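You operate a simulated robot arm through the tools that you are given. There is no shell and no other tool.

The job below is to be done with a simulated two-armed robot. You get a single attempt, and the scene is never put back.

## Task
Put two of the stones from the top of the brown table on the top of the steel table. Switch the brake lever off. Stack the sign block labelled "Filled" from the back of the blue table on top of the sign block marked "Drained". Pick up the filter with one hand, pass it to the other hand and put it on the drip tray floor. Shut the cabinet door. Turn the left count knob to 1. Turn the right count knob to 1. Put one of the middle-large adapters from the shelf of the stock table on the shelf under the valve table. Any order will do. Set down upright: filter. The brake lever goes to its stop.

The check looks at the end state, three seconds after you hand in, the way a careful person would. Anything else that was tipped, shoved, dropped, spilled or broken makes it a failure.

## Robot
Two 7-joint arms with two-finger parallel grippers on one trunk, on a base that drives. Base frame: it is fixed to the floor where the robot stands at the start and does not move with it; the origin is under the middle of the robot, x ahead of it, y to its left, z up. Units: mm, rad, N and s.
The left shoulder is at the start at [-92, 119, 825], the right one opposite. With the tool pointing down near the work surface each hand reaches from about 120 to 580 mm from the robot's upright axis, wherever it stands, measured 20 degrees to its own side. Places, roughly: brake lever [1900, -1800, 700]; cabinet door [6100, 300, 1100]; drip tray floor (29x17 cm) [4320, -980, 900]; filter (6x6x10 cm) [6400, -1400, 900]; left count knob [4800, -1200, 900]; middle-large adapter [4250, -1500, 500]; right count knob [4200, -1200, 900]; shelf under the valve table [5800, 900, 300]; sign block [3750, -1250, 1000]; stone (4x4x3 cm) [-2000, -700, 800]; top of the steel table (57x20 cm) [-660, -1660, 860]. Payload 3.43 kg a hand.
The TCP of each hand is the grasp point between the finger pads, 30 mm short of the fingertips. In the tool frame z runs along the fingers and y along their closing line. Largest opening 94 mm; finger width 28, thickness 10; the body of the gripper, 50 by 96 mm, starts 55 mm behind the TCP.
Orientation is that of the tool frame in the base frame, as a unit quaternion [w, x, y, z]. With the fingers straight down and closing along the base's y, the tool's x points along the base's -x, its y along +y and its z along -z.

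## Interface
- The arms move only by the tool arm_command. It takes "left_targets", "right_targets" or both (then of equal length, played together; a hand with none holds still); each is one flat list of numbers, 7 for each row, row after row: the shift along the base's x, y, z in mm, then the turn, a rotation vector about the base's x, y, z in rad, then the opening in per cent of the stroke, from 0 (shut) to 100 (fully open). In form: [tx, ty, tz, ax, ay, az, claw, tx, ty, tz, ax, ay, az, claw, ...]. A call has 1 to 20 rows; each row is the pose to reach, as a shift and turn from the pose commanded when the call began. A row lasts 0.2 s, in which the tool goes at most 50 mm and 0.15 rad; a call with a longer step from one row to the next is refused whole, and so is a gripper value outside its range. Where a pose cannot be reached the arm comes as near as it can. A force on the tool above 40 N (or 10 N above the force at the start of the call, whichever is more), or a blocked arm, ends the call early, and 0.2 s more pass. Each finger travels about 153 mm/s and halts on what it meets, pressing with about 36 N; the grip force reading is that of the motor and also rises with nothing between the fingers. The clock runs only during rows and for 0.2 s after the last one: add rows that repeat a pose to give the fingers time. The reply holds the time, the measured pose of the TCP, the force on the tool along the base axes, the opening and the grip force, in the units named above and with some noise, with the torque about the TCP (base axes, N m) and any sound that the robot's microphone picked up.
- Cameras (640 x 400 px; columns grow to the right, rows downward): "scene" is now at [42.8, -9.7, 1550.2]; the picture's right is [-0.14, -0.99, 0.00], its down [-0.61, 0.09, -0.79] and it looks along [0.78, -0.11, -0.62] (base axes); focal length 270 px, centre (320, 200). "left" rides on the left gripper at [76, -14, -102] in its tool frame; the picture's right is [0.18, 0.98, 0.00], its down [-0.75, 0.14, -0.64] and it looks along [-0.63, 0.12, 0.77] (tool axes); focal length 243 px, centre (320, 200). "right" rides on the right gripper at [76, 14, -102] in its tool frame; the picture's right is [-0.18, 0.98, 0.00], its down [-0.75, -0.14, -0.64] and it looks along [-0.63, -0.12, 0.77] (tool axes); focal length 243 px, centre (320, 200). There is no depth. A picture from a camera that has moved, and an enlarged one, comes with that camera's place and axes in the base frame and with its lens.
- snapshot(camera): a new picture of that camera. No time passes.
- slide_trunk(by): slides the trunk up (or, below 0, down) by that many mm; the arms and the scene camera ride with it, the base frame stays. It gives what a move gives, with no picture.
- steer(legs): drives the robot by 1 to 6 legs, each [ahead, left, turn to the left] in mm, mm and rad, along the robot's own axes; the way and the turn of a leg run together, so that a leg with both is an arc; at most 1500 mm and 3.142 rad a leg. The arms and the cameras ride along, it lands a little off, and it stops where it bumps. It gives what a move gives.
- turn_head(pan, tilt): turns the head with the scene camera to pan (to the left, within 2.496 rad either way) and tilt (down, from -0.506 to 1.204), counted from straight ahead of the robot. It gives what a move gives.
- inspect(camera, box): a new picture of the part [left, top, right, bottom] of that camera's present view, enlarged. No time passes.
- hand_in(): hands the job in; it is judged then, once.

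Places have to be worked out from the pictures, the camera data and where the tool is seen. Open the grippers and draw the arms clear of the work before you hand the job in, unless the task says otherwise.

The tools are called after "Request:" as a command line: name --argument value ..., lists and objects as JSON in quotes. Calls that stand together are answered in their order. arm_command: Moves the arms, as the interface text tells. Its arguments: {"type":"object","properties":{"left_targets":{"type":"array","items":{"type":"number"}},"right_targets":{"type":"array","items":{"type":"number"}}},"required":[]} The other tools are called the same way: slide_trunk (by) slides the trunk up or down; steer (legs) drives the base; turn_head (pan, tilt) turns the head that bears the scene camera; snapshot (camera) takes a picture; inspect (camera, box) takes an enlarged picture of a part of a camera's view; hand_in () hands the job in.

At the start:

```text
time: 0.0
left_tool_pos: [402.0, 218.6, 1013.0]
left_tcp_rot: [0.0, 0.0, 1.0, 0.0]
left_wrist_force: [-0.4, -0.5, 0.0]
left_ft_torque: [-0.01, 0.02, 0.02]
left_gripper_width: 94.0
left_grip_force: 0.1
right_tool_pos: [329.6, -155.3, 1089.3]
right_tcp_rot: [0.0, 0.0, 1.0, 0.0]
right_wrist_force: [0.0, 0.6, 0.9]
right_ft_torque: [0.01, 0.0, 0.02]
right_gripper_width: 93.8
right_grip_force: 0.1
trunk travel left (down, up): [-250.0, 85.0]
robot x, y, heading: [1.1, -5.0, -0.003]
head pan, tilt: [-0.141, 0.665]
```

scene: 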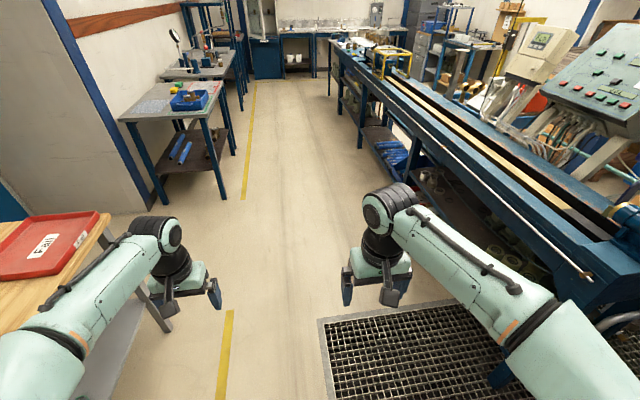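
right: 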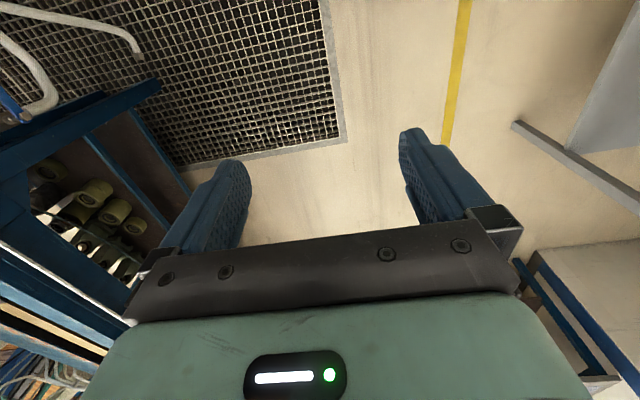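
left: 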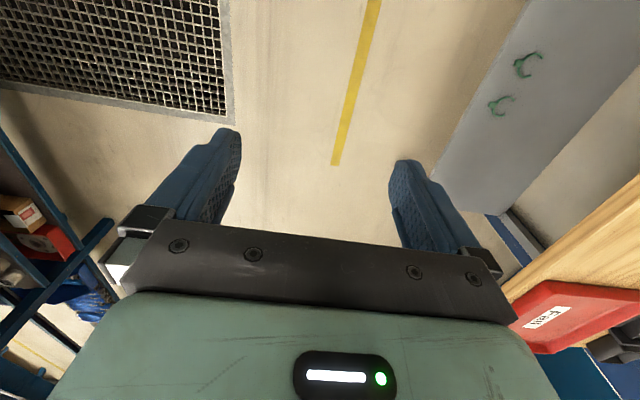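

I start by looking around with the head to get the layout of the room before moving anything.

Request:
turn_head --pan 0 --tilt 0.3

Request:
snapshot --camera "scene"

Request:
turn_head --pan -1.2 --tilt 0.5

Request:
snapshot --camera "scene"

Request:
turn_head --pan -2.4 --tilt 0.5

Request:
snapshot --camera "scene"

Request:
turn_head --pan 2.4 --tilt 0.5

Request:
snapshot --camera "scene"

Request:
turn_head --pan 1.2 --tilt 0.5

Request:
snapshot --camera "scene"

```text
time: 0.8
left_tool_pos: [400.9, 218.3, 1013.2]
left_tcp_rot: [0.0, 0.0, 1.0, 0.0]
left_wrist_force: [-0.4, 0.3, 0.3]
left_ft_torque: [0.01, 0.01, 0.03]
left_gripper_width: 94.0
left_grip_force: 0.1
right_tool_pos: [327.5, -156.4, 1088.8]
right_tcp_rot: [0.0, 0.001, 1.0, 0.0]
right_wrist_force: [0.3, 0.0, 0.2]
right_ft_torque: [0.0, 0.0, 0.02]
right_gripper_width: 94.1
right_grip_force: 0.1
trunk travel left (down, up): [-250.0, 85.0]
robot x, y, heading: [-3.0, -2.3, -0.001]
head pan, tilt: [0.0, 0.3]
```

```text
taken
camera scene: at [50.8, 2.4, 1583.3], right [0.0, -1.0, 0.0], down [-0.3, 0.0, -0.96], along [0.96, 0.0, -0.3], focal length 270 px, centre (320, 200)
```

scene: 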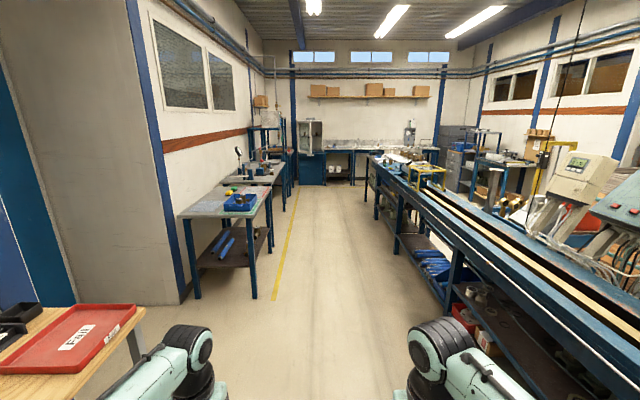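

```text
time: 2.2
left_tool_pos: [401.0, 218.6, 1012.5]
left_tcp_rot: [0.001, -0.001, 1.0, 0.0]
left_wrist_force: [0.3, -0.5, -0.8]
left_ft_torque: [-0.04, 0.04, -0.02]
left_gripper_width: 94.1
left_grip_force: 0.0
right_tool_pos: [327.7, -157.3, 1088.8]
right_tcp_rot: [0.0, 0.0, 1.0, 0.0]
right_wrist_force: [0.5, 0.5, 0.3]
right_ft_torque: [0.01, -0.02, 0.0]
right_gripper_width: 94.1
right_grip_force: 0.1
trunk travel left (down, up): [-250.0, 85.0]
robot x, y, heading: [-3.2, -3.4, -0.001]
head pan, tilt: [-1.201, 0.499]
```

```text
taken
camera scene: at [-9.6, -82.4, 1565.0], right [-0.93, -0.36, 0.0], down [-0.17, 0.45, -0.88], along [0.32, -0.82, -0.48], focal length 270 px, centre (320, 200)
```

scene: 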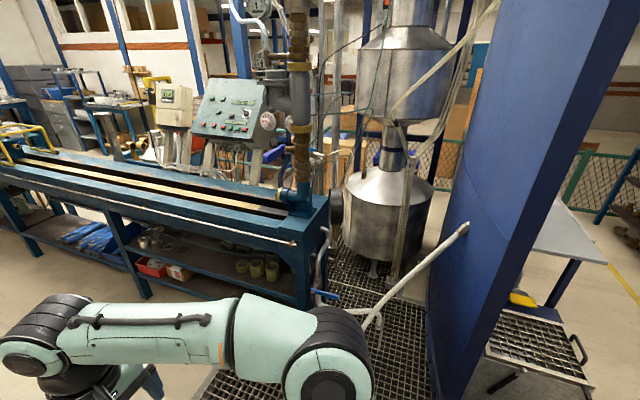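

```text
time: 3.6
left_tool_pos: [402.1, 218.8, 1012.6]
left_tcp_rot: [0.0, 0.0, 1.0, 0.0]
left_wrist_force: [-0.2, 0.8, 0.6]
left_ft_torque: [0.01, 0.02, 0.02]
left_gripper_width: 94.2
left_grip_force: 0.1
right_tool_pos: [327.2, -156.5, 1088.9]
right_tcp_rot: [0.0, 0.0, 1.0, 0.0]
right_wrist_force: [0.0, -0.1, -0.6]
right_ft_torque: [0.0, -0.01, 0.07]
right_gripper_width: 93.9
right_grip_force: 0.0
trunk travel left (down, up): [-250.0, 85.0]
robot x, y, heading: [3.6, -1.0, 0.004]
head pan, tilt: [-2.4, 0.499]
```

```text
taken
camera scene: at [-109.7, -59.1, 1564.9], right [-0.68, 0.74, 0.0], down [0.35, 0.32, -0.88], along [-0.65, -0.59, -0.48], focal length 270 px, centre (320, 200)
```

scene: 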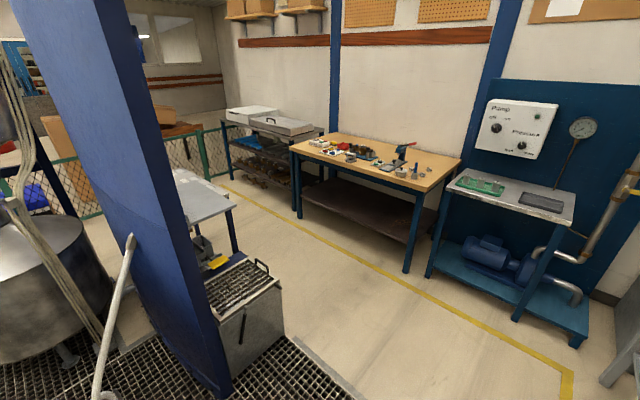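

```text
time: 7.4
left_tool_pos: [401.5, 219.5, 1013.4]
left_tcp_rot: [0.0, 0.0, 1.0, 0.0]
left_wrist_force: [0.1, 0.5, 0.3]
left_ft_torque: [-0.02, 0.01, -0.01]
left_gripper_width: 94.0
left_grip_force: 0.0
right_tool_pos: [327.6, -156.6, 1089.8]
right_tcp_rot: [-0.001, 0.0, 1.0, 0.0]
right_wrist_force: [0.0, 0.5, -1.4]
right_ft_torque: [-0.01, -0.01, 0.02]
right_gripper_width: 94.0
right_grip_force: 0.0
trunk travel left (down, up): [-250.0, 85.0]
robot x, y, heading: [-1.1, -0.9, -0.004]
head pan, tilt: [2.4, 0.499]
```

```text
taken
camera scene: at [-109.7, 63.9, 1564.9], right [0.68, 0.74, 0.0], down [0.35, -0.32, -0.88], along [-0.65, 0.59, -0.48], focal length 270 px, centre (320, 200)
```

scene: 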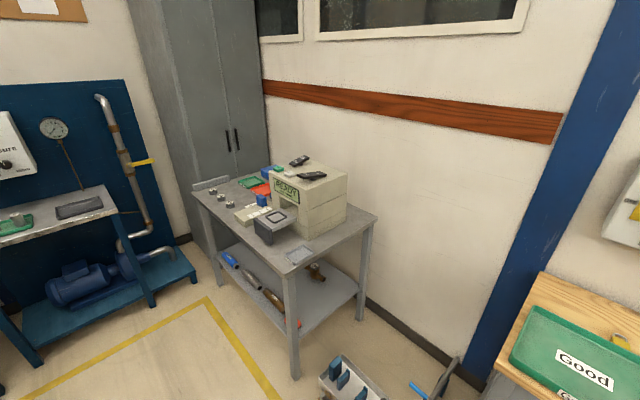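

```text
time: 8.8
left_tool_pos: [401.4, 218.3, 1012.8]
left_tcp_rot: [0.0, 0.0, 1.0, 0.0]
left_wrist_force: [0.3, 0.2, -0.1]
left_ft_torque: [0.03, 0.01, 0.03]
left_gripper_width: 94.1
left_grip_force: 0.0
right_tool_pos: [328.5, -158.2, 1088.3]
right_tcp_rot: [0.0, 0.0, 1.0, 0.0]
right_wrist_force: [-0.7, 0.1, 0.5]
right_ft_torque: [0.01, 0.02, 0.02]
right_gripper_width: 94.0
right_grip_force: 0.1
trunk travel left (down, up): [-250.0, 85.0]
robot x, y, heading: [-0.5, -1.4, -0.004]
head pan, tilt: [1.201, 0.499]
```

```text
taken
camera scene: at [-9.8, 87.3, 1564.9], right [0.93, -0.36, 0.0], down [-0.17, -0.45, -0.88], along [0.32, 0.82, -0.48], focal length 270 px, centre (320, 200)
```

scene: 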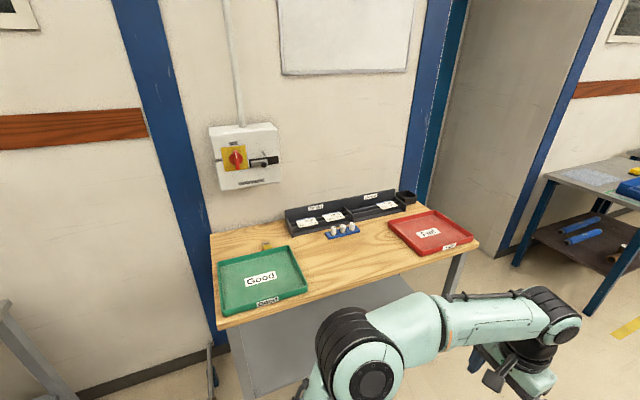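

The brown table is behind-right and the steel table beyond the blue column. I turn the head back there and zoom in on both.

Request:
turn_head --pan -2.496 --tilt 0.35

Request:
inspect --camera "scene" --box '[200, 140, 460, 300]'

Request:
inspect --camera "scene" --box '[60, 180, 320, 400]'

```text
time: 11.9
left_tool_pos: [401.5, 218.8, 1011.7]
left_tcp_rot: [0.0, 0.0, 1.0, 0.0]
left_wrist_force: [0.1, -0.3, -0.2]
left_ft_torque: [0.0, 0.01, 0.02]
left_gripper_width: 93.7
left_grip_force: 0.1
right_tool_pos: [327.0, -156.5, 1088.3]
right_tcp_rot: [0.0, 0.0, 1.0, 0.0]
right_wrist_force: [-0.3, 0.5, 0.4]
right_ft_torque: [0.02, -0.03, 0.0]
right_gripper_width: 94.1
right_grip_force: 0.0
trunk travel left (down, up): [-250.0, 85.0]
robot x, y, heading: [0.7, -3.6, 0.001]
head pan, tilt: [-2.496, 0.351]
```

```text
2.46 times, centred on (330, 220) of scene
camera zoom: at [-117.0, -53.7, 1578.6], right [-0.6, 0.8, 0.0], down [0.27, 0.21, -0.94], along [-0.75, -0.57, -0.34], focal length 665 px, centre (295, 151)
```

zoom: 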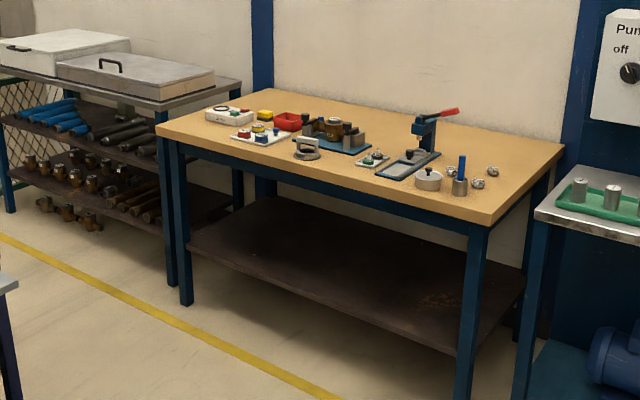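

```text
1.82 times, centred on (190, 290) of scene
camera zoom: at [-117.0, -53.7, 1578.6], right [-0.6, 0.8, 0.0], down [0.27, 0.21, -0.94], along [-0.75, -0.57, -0.34], focal length 491 px, centre (556, 36)
```

zoom: 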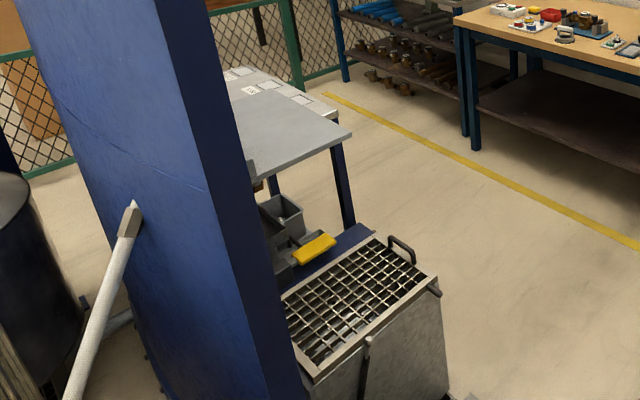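

Three stones (round silvery lumps) sit on the right end of the brown table around (-1890,-720). I turn the base round to face −x and drive toward the brown table, stopping short.

Request:
steer --legs '[[0, 0, 3.1416], [1150, 700, 0]]'

Request:
turn_head --pan 0 --tilt 0.7

Request:
snapshot --camera "scene"

```text
refused: 3.1416 is not a number from -3.14159 to 3.14159
```

```text
time: 14.2
left_tool_pos: [401.8, 218.6, 1013.2]
left_tcp_rot: [-0.001, 0.0, 1.0, 0.0]
left_wrist_force: [-0.3, 0.7, -0.3]
left_ft_torque: [0.03, 0.0, -0.01]
left_gripper_width: 94.2
left_grip_force: 0.1
right_tool_pos: [328.9, -156.6, 1089.2]
right_tcp_rot: [0.0, 0.0, 1.0, -0.001]
right_wrist_force: [0.3, 0.0, -0.4]
right_ft_torque: [-0.01, -0.02, 0.01]
right_gripper_width: 94.1
right_grip_force: 0.2
trunk travel left (down, up): [-250.0, 85.0]
robot x, y, heading: [1.2, 0.6, -0.0]
head pan, tilt: [0.0, 0.7]
```

```text
taken
camera scene: at [42.3, 2.3, 1547.2], right [0.0, -1.0, 0.0], down [-0.64, 0.0, -0.77], along [0.77, 0.0, -0.64], focal length 270 px, centre (320, 200)
```

scene: 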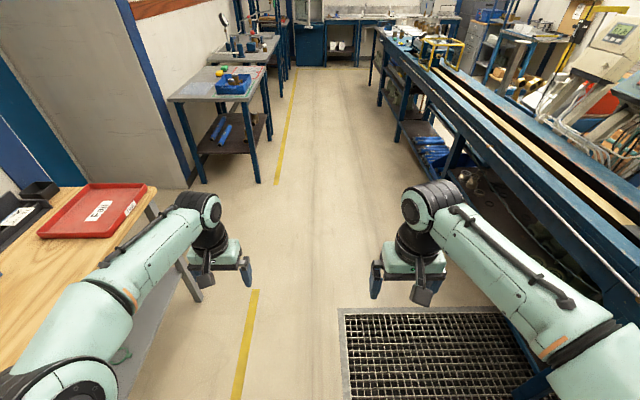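

The turn value was just over the limit; I repeat with 3.14 rad.

Request:
steer --legs '[[0, 0, 3.14], [1150, 700, 0]]'

Request:
snapshot --camera "scene"

```text
time: 28.1
left_tool_pos: [-1592.0, -834.4, 1014.0]
left_tcp_rot: [0.001, 0.999, -0.036, 0.0]
left_wrist_force: [0.3, -0.4, 0.4]
left_ft_torque: [-0.02, 0.02, -0.04]
left_gripper_width: 93.7
left_grip_force: 0.1
right_tool_pos: [-1492.7, -465.4, 1087.5]
right_tcp_rot: [0.001, 0.999, -0.036, 0.0]
right_wrist_force: [0.8, -0.5, -0.8]
right_ft_torque: [-0.01, 0.02, -0.02]
right_gripper_width: 93.8
right_grip_force: 0.0
trunk travel left (down, up): [-250.0, 85.0]
robot x, y, heading: [-1174.4, -644.2, 3.069]
head pan, tilt: [0.0, 0.7]
```

```text
taken
camera scene: at [-1216.2, -640.5, 1547.2], right [0.07, 1.0, 0.0], down [0.64, -0.05, -0.76], along [-0.76, 0.06, -0.64], focal length 270 px, centre (320, 200)
```

scene: 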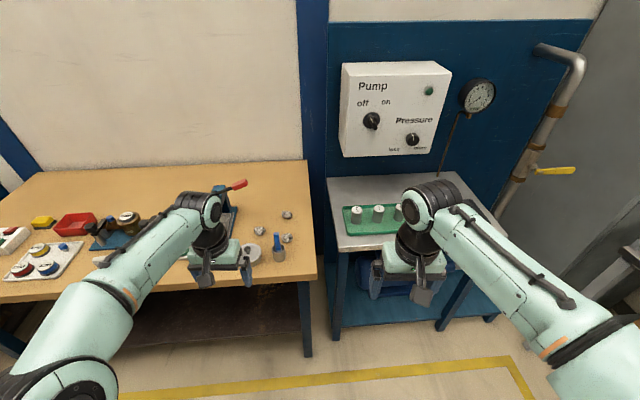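

The three stones are at image (258,231), (286,214), (287,238). I zoom in on them.

Request:
inspect --camera "scene" --box '[200, 170, 330, 290]'

Request:
snapshot --camera "left"

```text
3.33 times, centred on (265, 230) of scene
camera zoom: at [-1216.2, -640.5, 1547.2], right [0.07, 1.0, 0.0], down [0.64, -0.05, -0.76], along [-0.76, 0.06, -0.64], focal length 900 px, centre (503, 100)
```

zoom: 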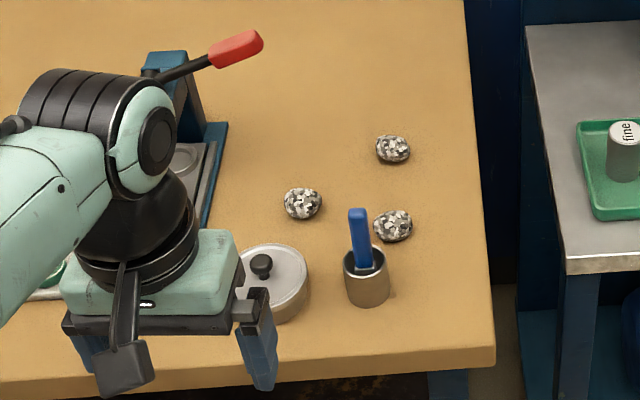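

```text
taken
camera left: at [-1515.6, -824.4, 1115.9], right [0.11, -0.99, 0.0], down [-0.76, -0.09, 0.64], along [-0.64, -0.07, -0.77], focal length 243 px, centre (320, 200)
```

left: 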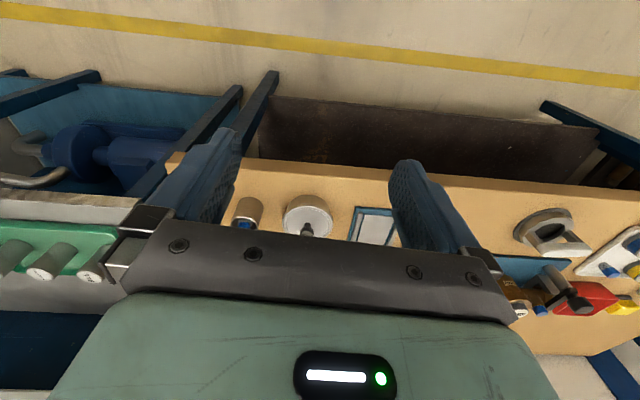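

Estimates: stone A ≈(-1917,-811), stone B ≈(-1997,-715), stone C next to the cup. I'll take A with the left and B with the right hand. First I raise and retract both arms, then square the heading and creep closer.

Request:
arm_command --left_targets '[37, 0, 32, 0, 0, 0, 100, 74, 0, 64, 0, 0, 0, 100, 111, 0, 96, 0, 0, 0, 100, 148, 0, 128, 0, 0, 0, 100]' --right_targets '[20, 0, 15, 0, 0, 0, 100, 40, 0, 30, 0, 0, 0, 100, 60, 0, 45, 0, 0, 0, 100, 80, 0, 60, 0, 0, 0, 100]'

Request:
steer --legs '[[0, 0, 0.0726], [180, 200, 0]]'

Request:
snapshot --camera "scene"

```text
time: 29.1
left_tool_pos: [-1441.2, -835.9, 1142.8]
left_tcp_rot: [0.0, 0.999, -0.036, -0.001]
left_wrist_force: [-0.1, -0.4, -0.6]
left_ft_torque: [-0.01, 0.02, -0.01]
left_gripper_width: 94.0
left_grip_force: 0.1
right_tool_pos: [-1409.5, -463.3, 1148.2]
right_tcp_rot: [0.0, 0.999, -0.037, -0.001]
right_wrist_force: [0.4, 0.0, 0.5]
right_ft_torque: [0.0, 0.01, 0.0]
right_gripper_width: 94.2
right_grip_force: 0.0
trunk travel left (down, up): [-250.0, 85.0]
robot x, y, heading: [-1176.0, -650.0, 3.066]
head pan, tilt: [0.0, 0.7]
```

```text
time: 32.0
left_tool_pos: [-1606.5, -1059.4, 1141.2]
left_tcp_rot: [0.0, 1.0, 0.001, 0.0]
left_wrist_force: [-0.2, -1.0, -0.1]
left_ft_torque: [0.01, -0.04, 0.0]
left_gripper_width: 94.2
left_grip_force: 0.0
right_tool_pos: [-1603.4, -684.2, 1148.2]
right_tcp_rot: [0.0, 1.0, 0.001, -0.001]
right_wrist_force: [0.0, 0.3, -1.0]
right_ft_torque: [0.01, 0.01, 0.0]
right_gripper_width: 93.8
right_grip_force: 0.0
trunk travel left (down, up): [-250.0, 85.0]
robot x, y, heading: [-1356.2, -849.7, -3.138]
head pan, tilt: [0.0, 0.7]
```

```text
taken
camera scene: at [-1395.1, -846.5, 1547.2], right [0.0, 1.0, 0.0], down [0.64, 0.0, -0.76], along [-0.76, 0.0, -0.64], focal length 270 px, centre (320, 200)
```

scene: 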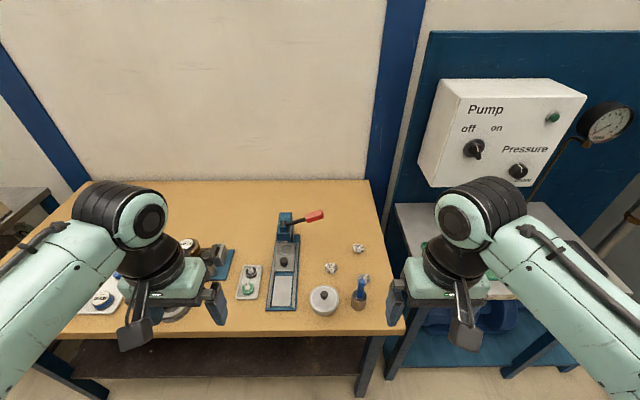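

Heading is now squared. I zoom on the stones from here to triangulate the table height and stone positions.

Request:
inspect --camera "scene" --box '[220, 220, 420, 345]'

Request:
snapshot --camera "right"

```text
3.20 times, centred on (320, 282) of scene
camera zoom: at [-1395.1, -846.5, 1547.2], right [0.0, 1.0, 0.0], down [0.64, 0.0, -0.76], along [-0.76, 0.0, -0.64], focal length 864 px, centre (320, -64)
```

zoom: 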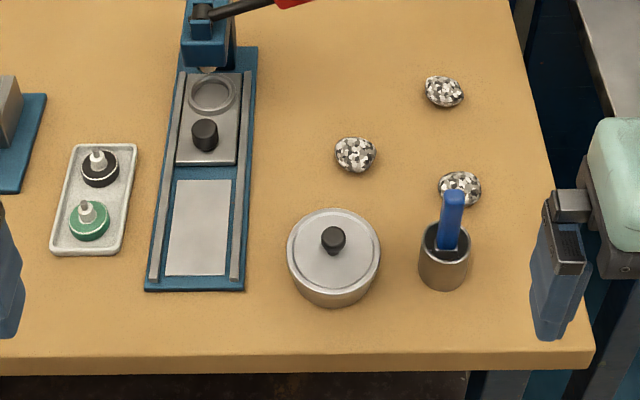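

```text
taken
camera right: at [-1527.8, -698.7, 1250.7], right [-0.18, -0.98, 0.0], down [-0.75, 0.14, 0.64], along [-0.63, 0.12, -0.77], focal length 243 px, centre (320, 200)
```

right: 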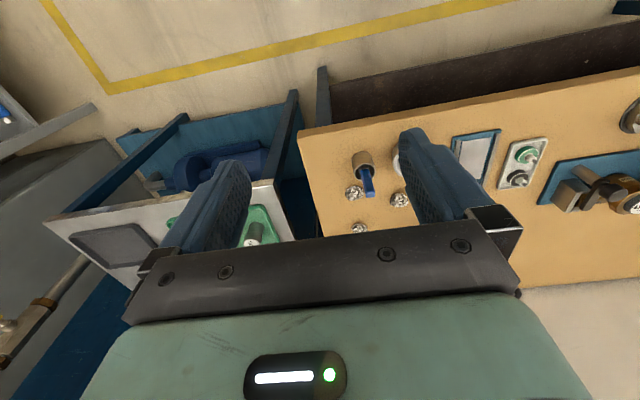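

Triangulation gives stone A ≈(-1917,-812,821), stone B ≈(-1999,-715,820), table top ≈805, front edge x≈-1726. I creep 105 mm ahead.

Request:
steer --legs '[[105, 10, 0]]'

Request:
snapshot --camera "scene"

```text
time: 33.2
left_tool_pos: [-1711.9, -1068.8, 1142.5]
left_tcp_rot: [0.0, 1.0, 0.002, 0.0]
left_wrist_force: [0.0, -0.3, -0.1]
left_ft_torque: [-0.04, -0.03, 0.03]
left_gripper_width: 94.2
left_grip_force: 0.1
right_tool_pos: [-1707.2, -694.6, 1147.4]
right_tcp_rot: [0.0, 1.0, 0.001, 0.0]
right_wrist_force: [-1.0, -0.1, -0.5]
right_ft_torque: [0.01, -0.05, -0.02]
right_gripper_width: 94.1
right_grip_force: 0.1
trunk travel left (down, up): [-250.0, 85.0]
robot x, y, heading: [-1456.8, -860.2, -3.141]
head pan, tilt: [0.0, 0.7]
```

```text
taken
camera scene: at [-1499.4, -856.2, 1547.2], right [0.0, 1.0, 0.0], down [0.64, 0.0, -0.76], along [-0.76, 0.0, -0.64], focal length 270 px, centre (320, 200)
```

scene: 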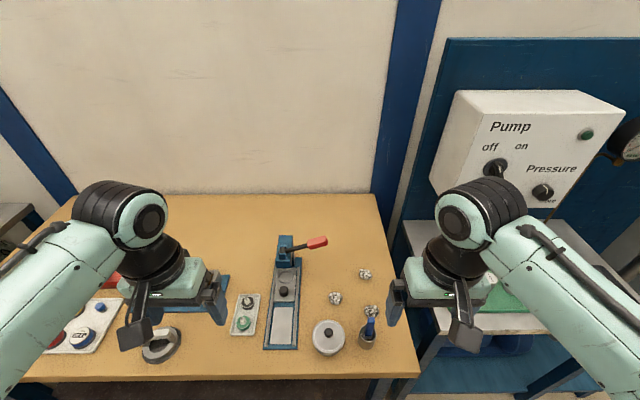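

No bump. I move the right hand over stone B at height 950 and check with its camera.

Request:
arm_command --right_targets '[-40, -3, -10, 0, 0, 0, 100, -80, -6, -20, 0, 0, 0, 100, -120, -9, -35, 0, 0, 0, 100, -160, -12, -55, 0, 0, 0, 100, -200, -15, -80, 0, 0, 0, 100, -235, -17, -110, 0, 0, 0, 100, -265, -19, -145, 0, 0, 0, 100, -285, -20, -175, 0, 0, 0, 100, -292, -20, -197, 0, 0, 0, 100]'

Request:
snapshot --camera "right"

Request:
snapshot --camera "scene"

```text
time: 35.2
left_tool_pos: [-1710.0, -1069.6, 1141.6]
left_tcp_rot: [0.0, 1.0, 0.001, 0.001]
left_wrist_force: [0.3, -0.7, -0.3]
left_ft_torque: [0.05, 0.04, -0.02]
left_gripper_width: 93.9
left_grip_force: 0.1
right_tool_pos: [-1984.9, -716.0, 956.6]
right_tcp_rot: [0.0, 1.0, 0.001, 0.0]
right_wrist_force: [0.3, 0.0, 1.2]
right_ft_torque: [0.01, 0.0, -0.04]
right_gripper_width: 94.0
right_grip_force: 0.1
right hand out of reach, approached as far as the arm can: row 7, 8, 9
trunk travel left (down, up): [-250.0, 85.0]
robot x, y, heading: [-1459.6, -859.0, -3.138]
head pan, tilt: [0.0, 0.7]
```

```text
taken
camera right: at [-1908.6, -729.2, 1059.7], right [-0.18, -0.98, 0.0], down [-0.75, 0.14, 0.64], along [-0.63, 0.12, -0.77], focal length 243 px, centre (320, 200)
```

right: 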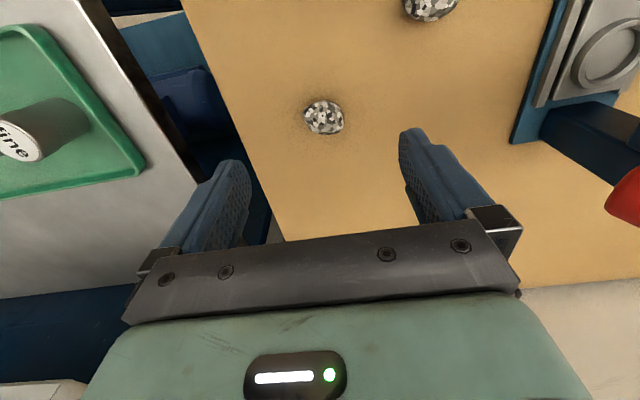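

```text
taken
camera scene: at [-1499.2, -856.3, 1547.3], right [0.0, 1.0, 0.0], down [0.64, 0.0, -0.76], along [-0.76, 0.0, -0.64], focal length 270 px, centre (320, 200)
```

scene: 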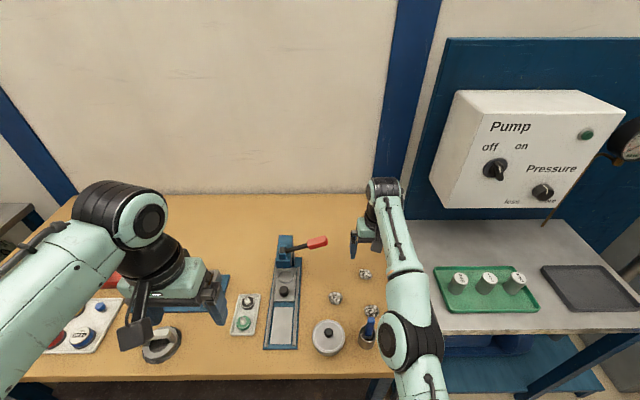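

The arm is a few cm short; the right camera confirms stone B at (-2000,-716). I drive 45 mm further ahead.

Request:
steer --legs '[[45, 0, 0]]'

```text
time: 36.1
left_tool_pos: [-1756.6, -1068.0, 1141.9]
left_tcp_rot: [0.0, 1.0, 0.001, 0.001]
left_wrist_force: [-1.1, -0.5, -0.6]
left_ft_torque: [0.0, -0.04, 0.03]
left_gripper_width: 93.9
left_grip_force: 0.0
right_tool_pos: [-2031.3, -714.9, 957.3]
right_tcp_rot: [-0.001, 1.0, 0.001, -0.001]
right_wrist_force: [-0.5, 0.3, -0.6]
right_ft_torque: [-0.03, -0.02, -0.01]
right_gripper_width: 94.0
right_grip_force: 0.0
trunk travel left (down, up): [-250.0, 85.0]
robot x, y, heading: [-1503.8, -861.8, -3.138]
head pan, tilt: [0.0, 0.7]
```

Now I pull back in x a little and read where the tool settles, since the commanded and measured poses may differ.

Request:
arm_command --right_targets '[20, 0, -20, 0, 0, 0, 100, 40, 0, -40, 0, 0, 0, 100, 40, 0, -50, 0, 0, 0, 100]'

Request:
snapshot --camera "right"

```text
time: 36.9
left_tool_pos: [-1756.1, -1068.3, 1142.3]
left_tcp_rot: [0.001, 1.0, 0.001, 0.0]
left_wrist_force: [0.0, 0.4, -0.4]
left_ft_torque: [0.0, 0.01, 0.0]
left_gripper_width: 94.1
left_grip_force: 0.0
right_tool_pos: [-2036.8, -716.1, 920.4]
right_tcp_rot: [-0.001, 1.0, 0.001, 0.0]
right_wrist_force: [0.2, -0.3, -0.9]
right_ft_torque: [0.0, 0.0, 0.02]
right_gripper_width: 93.7
right_grip_force: 0.1
right hand out of reach, approached as far as the arm can: row 1, 2, 3
trunk travel left (down, up): [-250.0, 85.0]
robot x, y, heading: [-1500.4, -857.2, -3.139]
head pan, tilt: [0.0, 0.7]
```

```text
taken
camera right: at [-1961.6, -730.4, 1024.0], right [-0.18, -0.98, 0.0], down [-0.75, 0.14, 0.64], along [-0.63, 0.12, -0.77], focal length 243 px, centre (320, 200)
```

right: 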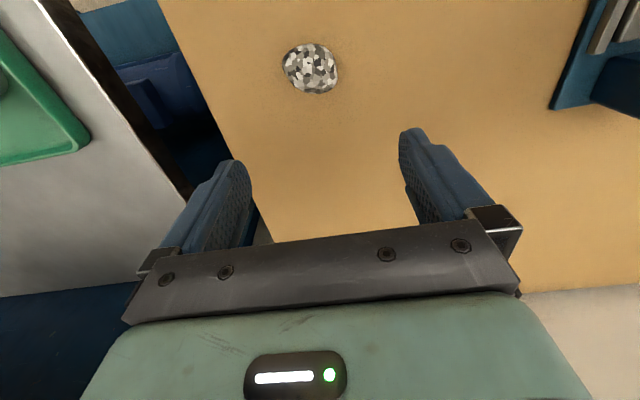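

The tool stayed outside the expected spot, so the commanded pose must be farther out. I shift +x 50 mm in small rows and check.

Request:
arm_command --right_targets '[25, 0, 0, 0, 0, 0, 100, 50, 0, 0, 0, 0, 0, 100, 50, 0, 0, 0, 0, 0, 100]'

```text
time: 37.7
left_tool_pos: [-1757.3, -1068.0, 1141.9]
left_tcp_rot: [-0.001, 1.0, 0.001, 0.0]
left_wrist_force: [0.6, 0.2, 0.3]
left_ft_torque: [0.02, 0.0, -0.01]
left_gripper_width: 94.2
left_grip_force: 0.1
right_tool_pos: [-2034.6, -717.0, 930.4]
right_tcp_rot: [0.001, 1.0, 0.002, 0.0]
right_wrist_force: [-0.1, -0.1, -0.2]
right_ft_torque: [-0.03, 0.0, 0.03]
right_gripper_width: 94.0
right_grip_force: 0.0
right hand out of reach, approached as far as the arm can: row 1, 2, 3
trunk travel left (down, up): [-250.0, 85.0]
robot x, y, heading: [-1507.3, -860.2, -3.136]
head pan, tilt: [0.0, 0.7]
```

The arm seems to be stretched straight and stuck at its reach boundary. I pull it up and back to free it.

Request:
arm_command --right_targets '[30, 0, 30, 0, 0, 0, 100, 60, 0, 60, 0, 0, 0, 100, 90, 5, 95, 0, 0, 0, 100, 120, 10, 130, 0, 0, 0, 100, 150, 15, 165, 0, 0, 0, 100, 180, 20, 200, 0, 0, 0, 100]'

Request:
snapshot --camera "scene"

```text
time: 39.1
left_tool_pos: [-1756.9, -1072.1, 1141.5]
left_tcp_rot: [-0.001, 1.0, 0.001, 0.0]
left_wrist_force: [0.6, 0.7, 1.1]
left_ft_torque: [0.01, -0.03, -0.02]
left_gripper_width: 93.9
left_grip_force: 0.0
right_tool_pos: [-1858.4, -701.5, 1132.3]
right_tcp_rot: [0.0, 1.0, 0.001, -0.001]
right_wrist_force: [0.0, -0.7, -0.1]
right_ft_torque: [0.01, -0.01, -0.01]
right_gripper_width: 93.7
right_grip_force: 0.1
right hand out of reach, approached as far as the arm can: row 1, 2, 3, 4
trunk travel left (down, up): [-250.0, 85.0]
robot x, y, heading: [-1502.1, -857.2, -3.143]
head pan, tilt: [0.0, 0.7]
```

```text
taken
camera scene: at [-1545.2, -858.6, 1547.2], right [0.0, 1.0, 0.0], down [0.64, 0.0, -0.76], along [-0.76, 0.0, -0.64], focal length 270 px, centre (320, 200)
```

scene: 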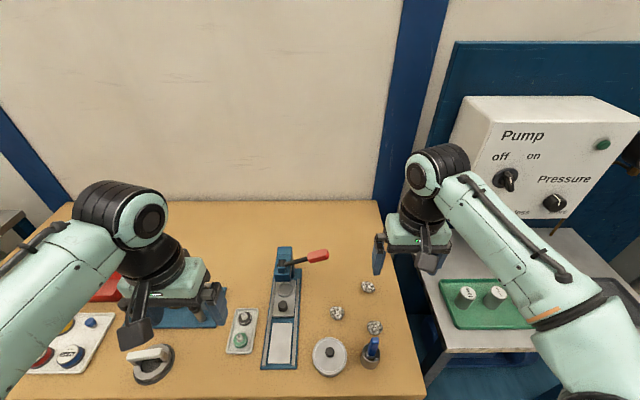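

Freed: the tool is at (-1858,-702,1132). I descend along a lower, inner path toward stone B.

Request:
arm_command --right_targets '[-10, -3, -45, 0, 0, 0, 100, -20, -6, -90, 0, 0, 0, 100, -40, -8, -130, 0, 0, 0, 100, -65, -10, -165, 0, 0, 0, 100, -90, -12, -195, 0, 0, 0, 100, -115, -14, -220, 0, 0, 0, 100, -142, -14, -240, 0, 0, 0, 100]'

Request:
snapshot --camera "right"

```text
time: 40.7
left_tool_pos: [-1757.4, -1068.4, 1142.0]
left_tcp_rot: [0.0, 1.0, 0.001, 0.0]
left_wrist_force: [-0.7, 0.7, 0.4]
left_ft_torque: [-0.01, -0.02, 0.0]
left_gripper_width: 94.3
left_grip_force: 0.2
right_tool_pos: [-1994.6, -715.3, 892.4]
right_tcp_rot: [0.0, 1.0, 0.001, -0.001]
right_wrist_force: [-0.2, -0.4, 0.7]
right_ft_torque: [-0.02, -0.02, 0.01]
right_gripper_width: 93.9
right_grip_force: 0.0
trunk travel left (down, up): [-250.0, 85.0]
robot x, y, heading: [-1503.8, -859.7, -3.133]
head pan, tilt: [0.0, 0.7]
```

```text
taken
camera right: at [-1919.7, -729.5, 994.7], right [-0.18, -0.98, 0.0], down [-0.75, 0.14, 0.64], along [-0.63, 0.12, -0.77], focal length 243 px, centre (320, 200)
```

right: 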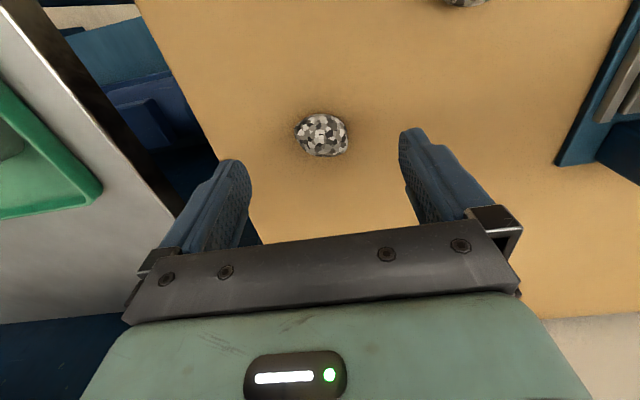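

Stone B confirmed at (-2000,-716). I descend to TCP z≈839 and close.

Request:
arm_command --right_targets '[-3, 0, -27, 0, 0, 0, 100, -5, 0, -53, 0, 0, 0, 100, -5, 0, -53, 0, 0, 0, 100, -5, 0, -53, 0, 0, 0, 0, -5, 0, -53, 0, 0, 0, 0, -5, 0, -53, 0, 0, 0, 0]'

Request:
snapshot --camera "right"

```text
time: 42.1
left_tool_pos: [-1756.6, -1068.4, 1141.9]
left_tcp_rot: [0.0, 1.0, 0.001, 0.0]
left_wrist_force: [-0.2, 0.2, -0.5]
left_ft_torque: [0.03, -0.01, 0.0]
left_gripper_width: 93.9
left_grip_force: 0.1
right_tool_pos: [-1997.5, -716.7, 839.2]
right_tcp_rot: [0.0, 1.0, 0.001, -0.001]
right_wrist_force: [0.2, 0.1, -0.3]
right_ft_torque: [-0.04, 0.0, -0.01]
right_gripper_width: 36.1
right_grip_force: 36.1
trunk travel left (down, up): [-250.0, 85.0]
robot x, y, heading: [-1502.8, -859.9, -3.145]
head pan, tilt: [0.0, 0.7]
```

```text
taken
camera right: at [-1921.5, -729.6, 940.9], right [-0.18, -0.98, 0.0], down [-0.75, 0.14, 0.64], along [-0.63, 0.12, -0.77], focal length 243 px, centre (320, 200)
```

right: 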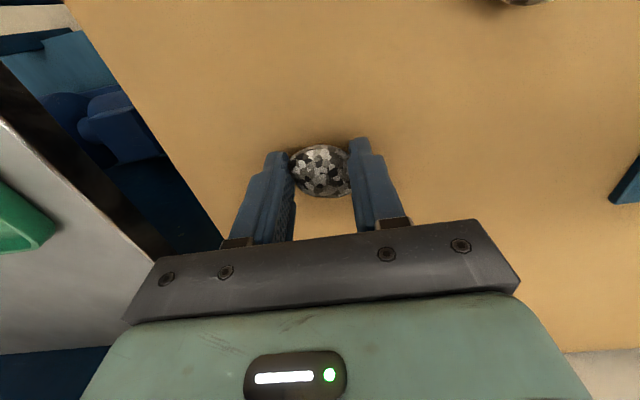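

Stone B is gripped (36 mm wide). I lift it and retract on the reverse path.

Request:
arm_command --right_targets '[0, 0, 30, 0, 0, 0, 0, 10, 0, 70, 0, 0, 0, 0, 30, 0, 110, 0, 0, 0, 0, 55, 0, 150, 0, 0, 0, 0, 85, 0, 190, 0, 0, 0, 0, 115, 0, 230, 0, 0, 0, 0, 140, 0, 270, 0, 0, 0, 0, 170, 0, 300, 0, 0, 0, 0, 200, 20, 330, 0, 0, 0, 0, 230, 40, 350, 0, 0, 0, 0, 260, 60, 350, 0, 0, 0, 0]'

Request:
snapshot --camera "right"

Request:
snapshot --camera "left"

```text
time: 44.5
left_tool_pos: [-1755.5, -1068.2, 1142.3]
left_tcp_rot: [0.0, 1.0, 0.001, -0.001]
left_wrist_force: [-0.8, 0.8, -0.2]
left_ft_torque: [0.02, 0.0, 0.01]
left_gripper_width: 94.0
left_grip_force: 0.1
right_tool_pos: [-1737.6, -654.8, 1188.8]
right_tcp_rot: [0.001, 1.0, 0.001, -0.001]
right_wrist_force: [0.3, 0.1, -0.3]
right_ft_torque: [-0.01, 0.0, -0.02]
right_gripper_width: 35.7
right_grip_force: 36.4
trunk travel left (down, up): [-250.0, 85.0]
robot x, y, heading: [-1502.9, -859.1, -3.138]
head pan, tilt: [0.0, 0.7]
```

```text
taken
camera right: at [-1662.2, -668.2, 1290.9], right [-0.18, -0.98, 0.0], down [-0.75, 0.14, 0.64], along [-0.63, 0.12, -0.77], focal length 243 px, centre (320, 200)
```

right: 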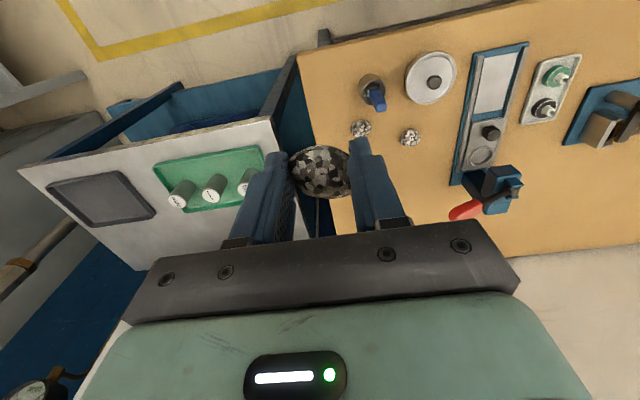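

```text
taken
camera left: at [-1679.2, -1052.7, 1245.0], right [0.19, -0.98, 0.0], down [-0.75, -0.14, 0.64], along [-0.63, -0.12, -0.77], focal length 243 px, centre (320, 200)
```

left: 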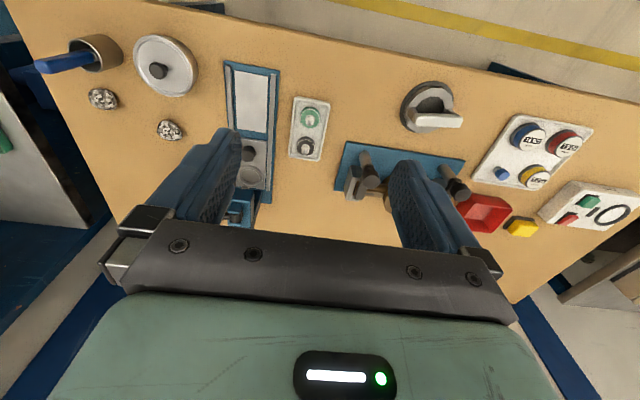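

Right hand holds stone B well. I shift the robot 200 mm to its right (+y) so the left hand can reach stone A.

Request:
steer --legs '[[0, -200, 0]]'

Request:
snapshot --camera "left"

```text
time: 46.0
left_tool_pos: [-1749.0, -1003.4, 1141.8]
left_tcp_rot: [0.001, 1.0, 0.006, 0.0]
left_wrist_force: [-0.4, -0.4, -0.8]
left_ft_torque: [0.02, 0.01, 0.0]
left_gripper_width: 94.0
left_grip_force: 0.0
right_tool_pos: [-1736.5, -589.8, 1188.3]
right_tcp_rot: [-0.001, 1.0, 0.005, 0.0]
right_wrist_force: [-0.5, 0.2, -1.2]
right_ft_torque: [-0.05, 0.05, 0.01]
right_gripper_width: 35.7
right_grip_force: 36.2
trunk travel left (down, up): [-250.0, 85.0]
robot x, y, heading: [-1498.7, -792.0, -3.13]
head pan, tilt: [0.0, 0.7]
stopped in leg 1: the robot was blocked; the commanded pose is now the measured one
```

```text
taken
camera left: at [-1673.6, -986.5, 1244.7], right [0.2, -0.98, 0.0], down [-0.75, -0.15, 0.64], along [-0.63, -0.13, -0.77], focal length 243 px, centre (320, 200)
```

left: 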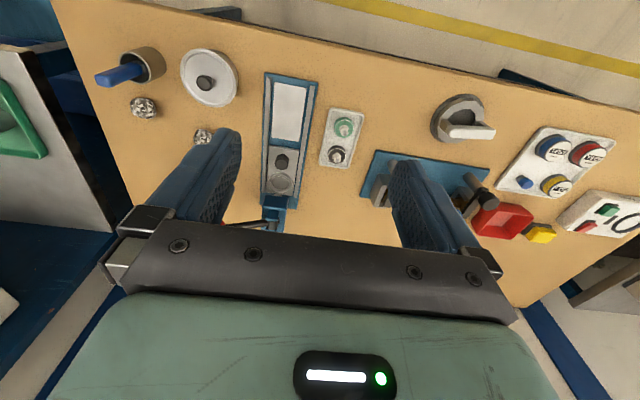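

The base bumped something at y=-792, but stone A is still within reach of the left hand. I move the left hand over stone A to z≈900.

Request:
arm_command --left_targets '[-25, 40, -10, 0, 0, 0, 100, -50, 80, -20, 0, 0, 0, 100, -75, 120, -30, 0, 0, 0, 100, -100, 155, -50, 0, 0, 0, 100, -125, 180, -80, 0, 0, 0, 100, -150, 191, -115, 0, 0, 0, 100, -165, 191, -160, 0, 0, 0, 100, -168, 191, -205, 0, 0, 0, 100, -168, 191, -240, 0, 0, 0, 100]'

Request:
snapshot --camera "left"

Request:
snapshot --camera "scene"

```text
time: 48.0
left_tool_pos: [-1920.6, -807.7, 902.1]
left_tcp_rot: [0.0, 1.0, 0.006, 0.0]
left_wrist_force: [-0.5, -0.3, 0.1]
left_ft_torque: [-0.03, 0.03, -0.01]
left_gripper_width: 93.7
left_grip_force: 0.0
right_tool_pos: [-1738.2, -589.9, 1187.7]
right_tcp_rot: [0.0, 1.0, 0.005, 0.0]
right_wrist_force: [-0.2, 0.0, 0.1]
right_ft_torque: [0.0, -0.01, -0.04]
right_gripper_width: 35.8
right_grip_force: 36.1
trunk travel left (down, up): [-250.0, 85.0]
robot x, y, heading: [-1503.6, -789.6, -3.127]
head pan, tilt: [0.0, 0.7]
```

```text
taken
camera left: at [-1844.1, -791.7, 1005.0], right [0.2, -0.98, 0.0], down [-0.75, -0.15, 0.64], along [-0.63, -0.13, -0.77], focal length 243 px, centre (320, 200)
```

left: 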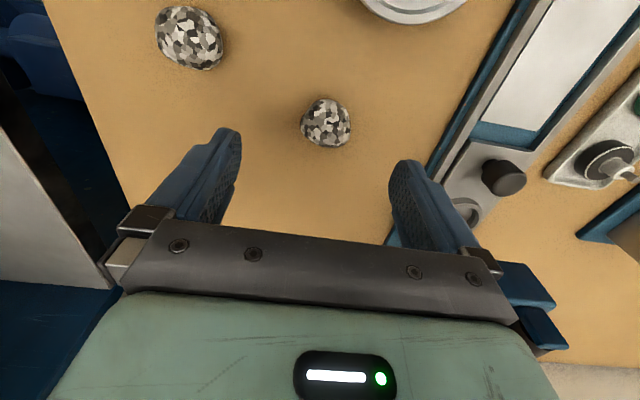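

```text
taken
camera scene: at [-1540.7, -788.0, 1547.2], right [-0.01, 1.0, 0.0], down [0.64, 0.01, -0.76], along [-0.76, -0.01, -0.64], focal length 270 px, centre (320, 200)
```

scene: 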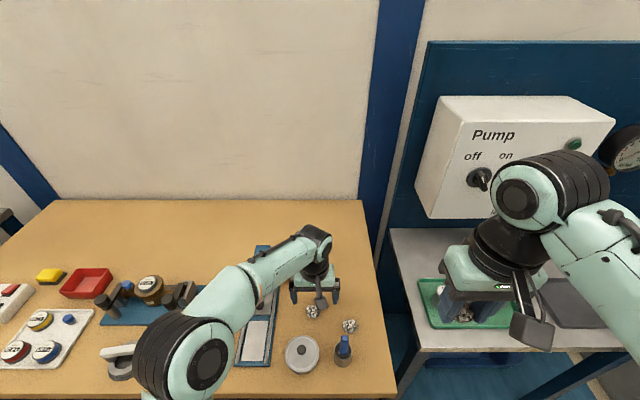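

Stone A confirmed at (-1917,-812). I descend and close the left gripper.

Request:
arm_command --left_targets '[2, -2, -32, 0, 0, 0, 100, 3, -4, -63, 0, 0, 0, 100, 3, -4, -63, 0, 0, 0, 100, 3, -4, -63, 0, 0, 0, 0, 3, -4, -63, 0, 0, 0, 0, 3, -4, -63, 0, 0, 0, 0]'

Request:
snapshot --camera "left"

```text
time: 49.4
left_tool_pos: [-1916.3, -813.3, 838.9]
left_tcp_rot: [0.001, 1.0, 0.007, -0.001]
left_wrist_force: [1.0, 0.4, 1.1]
left_ft_torque: [0.01, -0.01, 0.02]
left_gripper_width: 36.7
left_grip_force: 35.7
right_tool_pos: [-1737.1, -587.3, 1188.0]
right_tcp_rot: [0.0, 1.0, 0.006, -0.001]
right_wrist_force: [-0.2, -0.2, -0.9]
right_ft_torque: [0.01, 0.03, 0.01]
right_gripper_width: 35.7
right_grip_force: 35.9
trunk travel left (down, up): [-250.0, 85.0]
robot x, y, heading: [-1501.4, -790.6, -3.129]
head pan, tilt: [0.0, 0.7]
```

```text
taken
camera left: at [-1840.2, -796.6, 941.6], right [0.2, -0.98, 0.0], down [-0.75, -0.15, 0.64], along [-0.63, -0.13, -0.77], focal length 243 px, centre (320, 200)
```

left: 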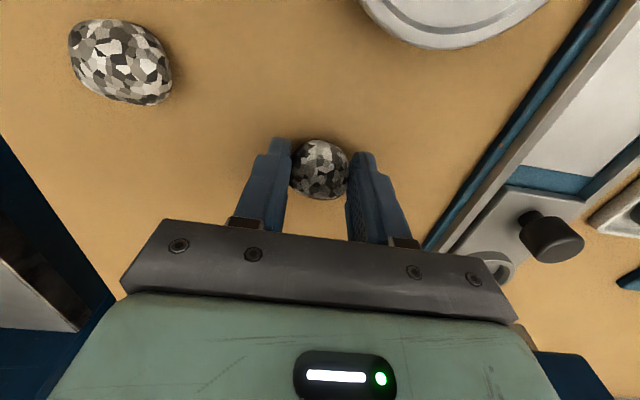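

Stone A is gripped (36.7 mm). I lift it straight up and retract the left hand to its side.

Request:
arm_command --left_targets '[0, 0, 40, 0, 0, 0, 0, 5, 0, 85, 0, 0, 0, 0, 15, 0, 130, 0, 0, 0, 0, 30, 0, 175, 0, 0, 0, 0, 50, -10, 215, 0, 0, 0, 0, 80, -30, 245, 0, 0, 0, 0, 110, -60, 265, 0, 0, 0, 0, 140, -90, 280, 0, 0, 0, 0, 165, -125, 300, 0, 0, 0, 0, 190, -160, 320, 0, 0, 0, 0]'

Request:
snapshot --camera "left"

Request:
turn_head --pan 1.57 --tilt 0.5

Request:
snapshot --camera "scene"

Request:
turn_head --pan 2.3 --tilt 0.5

Request:
snapshot --camera "scene"

```text
time: 51.6
left_tool_pos: [-1724.7, -977.7, 1161.1]
left_tcp_rot: [0.0, 1.0, 0.005, 0.0]
left_wrist_force: [1.5, 0.4, -0.5]
left_ft_torque: [0.02, -0.01, -0.02]
left_gripper_width: 36.7
left_grip_force: 35.8
right_tool_pos: [-1736.6, -589.9, 1189.5]
right_tcp_rot: [0.0, 1.0, 0.006, -0.001]
right_wrist_force: [0.4, 0.7, -0.7]
right_ft_torque: [0.0, -0.02, 0.01]
right_gripper_width: 35.5
right_grip_force: 35.8
trunk travel left (down, up): [-250.0, 85.0]
robot x, y, heading: [-1504.2, -787.7, -3.132]
head pan, tilt: [0.0, 0.7]
```

```text
taken
camera left: at [-1649.7, -960.7, 1264.0], right [0.19, -0.98, 0.0], down [-0.75, -0.15, 0.64], along [-0.63, -0.13, -0.77], focal length 243 px, centre (320, 200)
```

left: 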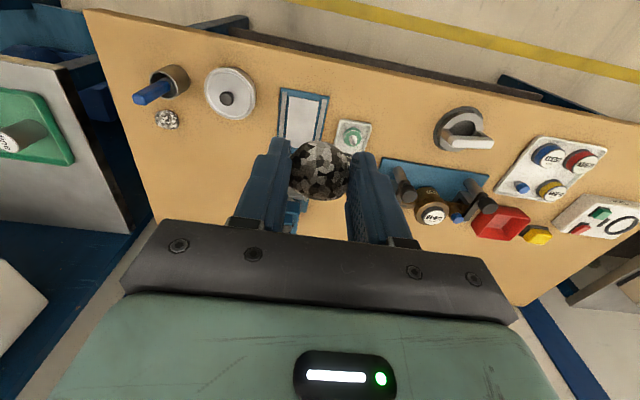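

```text
time: 53.2
left_tool_pos: [-1726.9, -976.6, 1161.8]
left_tcp_rot: [0.0, 1.0, 0.006, 0.0]
left_wrist_force: [0.7, 0.0, -0.9]
left_ft_torque: [0.0, -0.01, 0.0]
left_gripper_width: 37.0
left_grip_force: 35.6
right_tool_pos: [-1737.4, -588.7, 1188.7]
right_tcp_rot: [0.0, 1.0, 0.006, 0.0]
right_wrist_force: [-1.1, 0.3, -0.6]
right_ft_torque: [0.01, -0.02, 0.02]
right_gripper_width: 35.4
right_grip_force: 36.3
trunk travel left (down, up): [-250.0, 85.0]
robot x, y, heading: [-1499.3, -790.7, -3.135]
head pan, tilt: [1.571, 0.499]
```

```text
taken
camera scene: at [-1454.4, -878.0, 1564.9], right [-1.0, -0.01, 0.0], down [-0.01, 0.48, -0.88], along [0.01, -0.88, -0.48], focal length 270 px, centre (320, 200)
```

scene: 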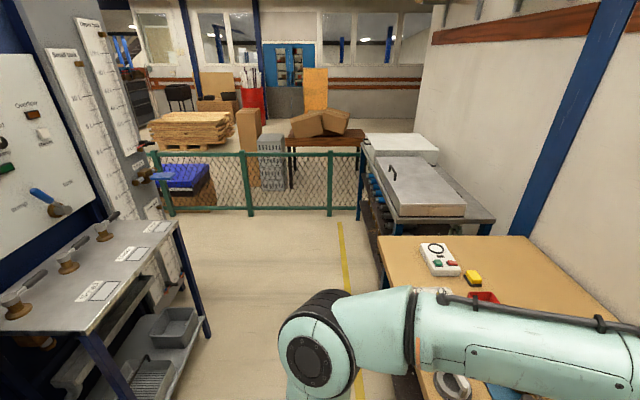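

```text
time: 54.3
left_tool_pos: [-1727.7, -976.9, 1160.8]
left_tcp_rot: [0.0, 1.0, 0.006, 0.0]
left_wrist_force: [0.2, -0.8, -0.1]
left_ft_torque: [-0.01, 0.0, -0.01]
left_gripper_width: 36.9
left_grip_force: 36.1
right_tool_pos: [-1737.4, -587.4, 1189.0]
right_tcp_rot: [0.0, 1.0, 0.005, 0.0]
right_wrist_force: [0.0, -0.5, -0.2]
right_ft_torque: [0.01, -0.01, 0.03]
right_gripper_width: 35.2
right_grip_force: 36.3
trunk travel left (down, up): [-250.0, 85.0]
robot x, y, heading: [-1501.9, -789.8, -3.129]
head pan, tilt: [2.3, 0.499]
```

```text
taken
camera scene: at [-1394.1, -854.2, 1565.0], right [-0.74, -0.67, 0.0], down [-0.32, 0.35, -0.88], along [0.59, -0.65, -0.48], focal length 270 px, centre (320, 200)
```

scene: 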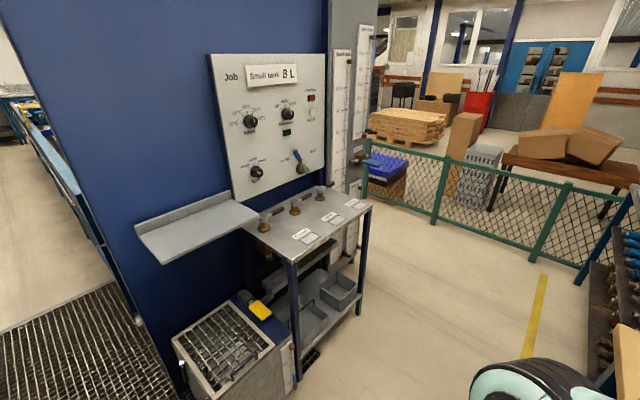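

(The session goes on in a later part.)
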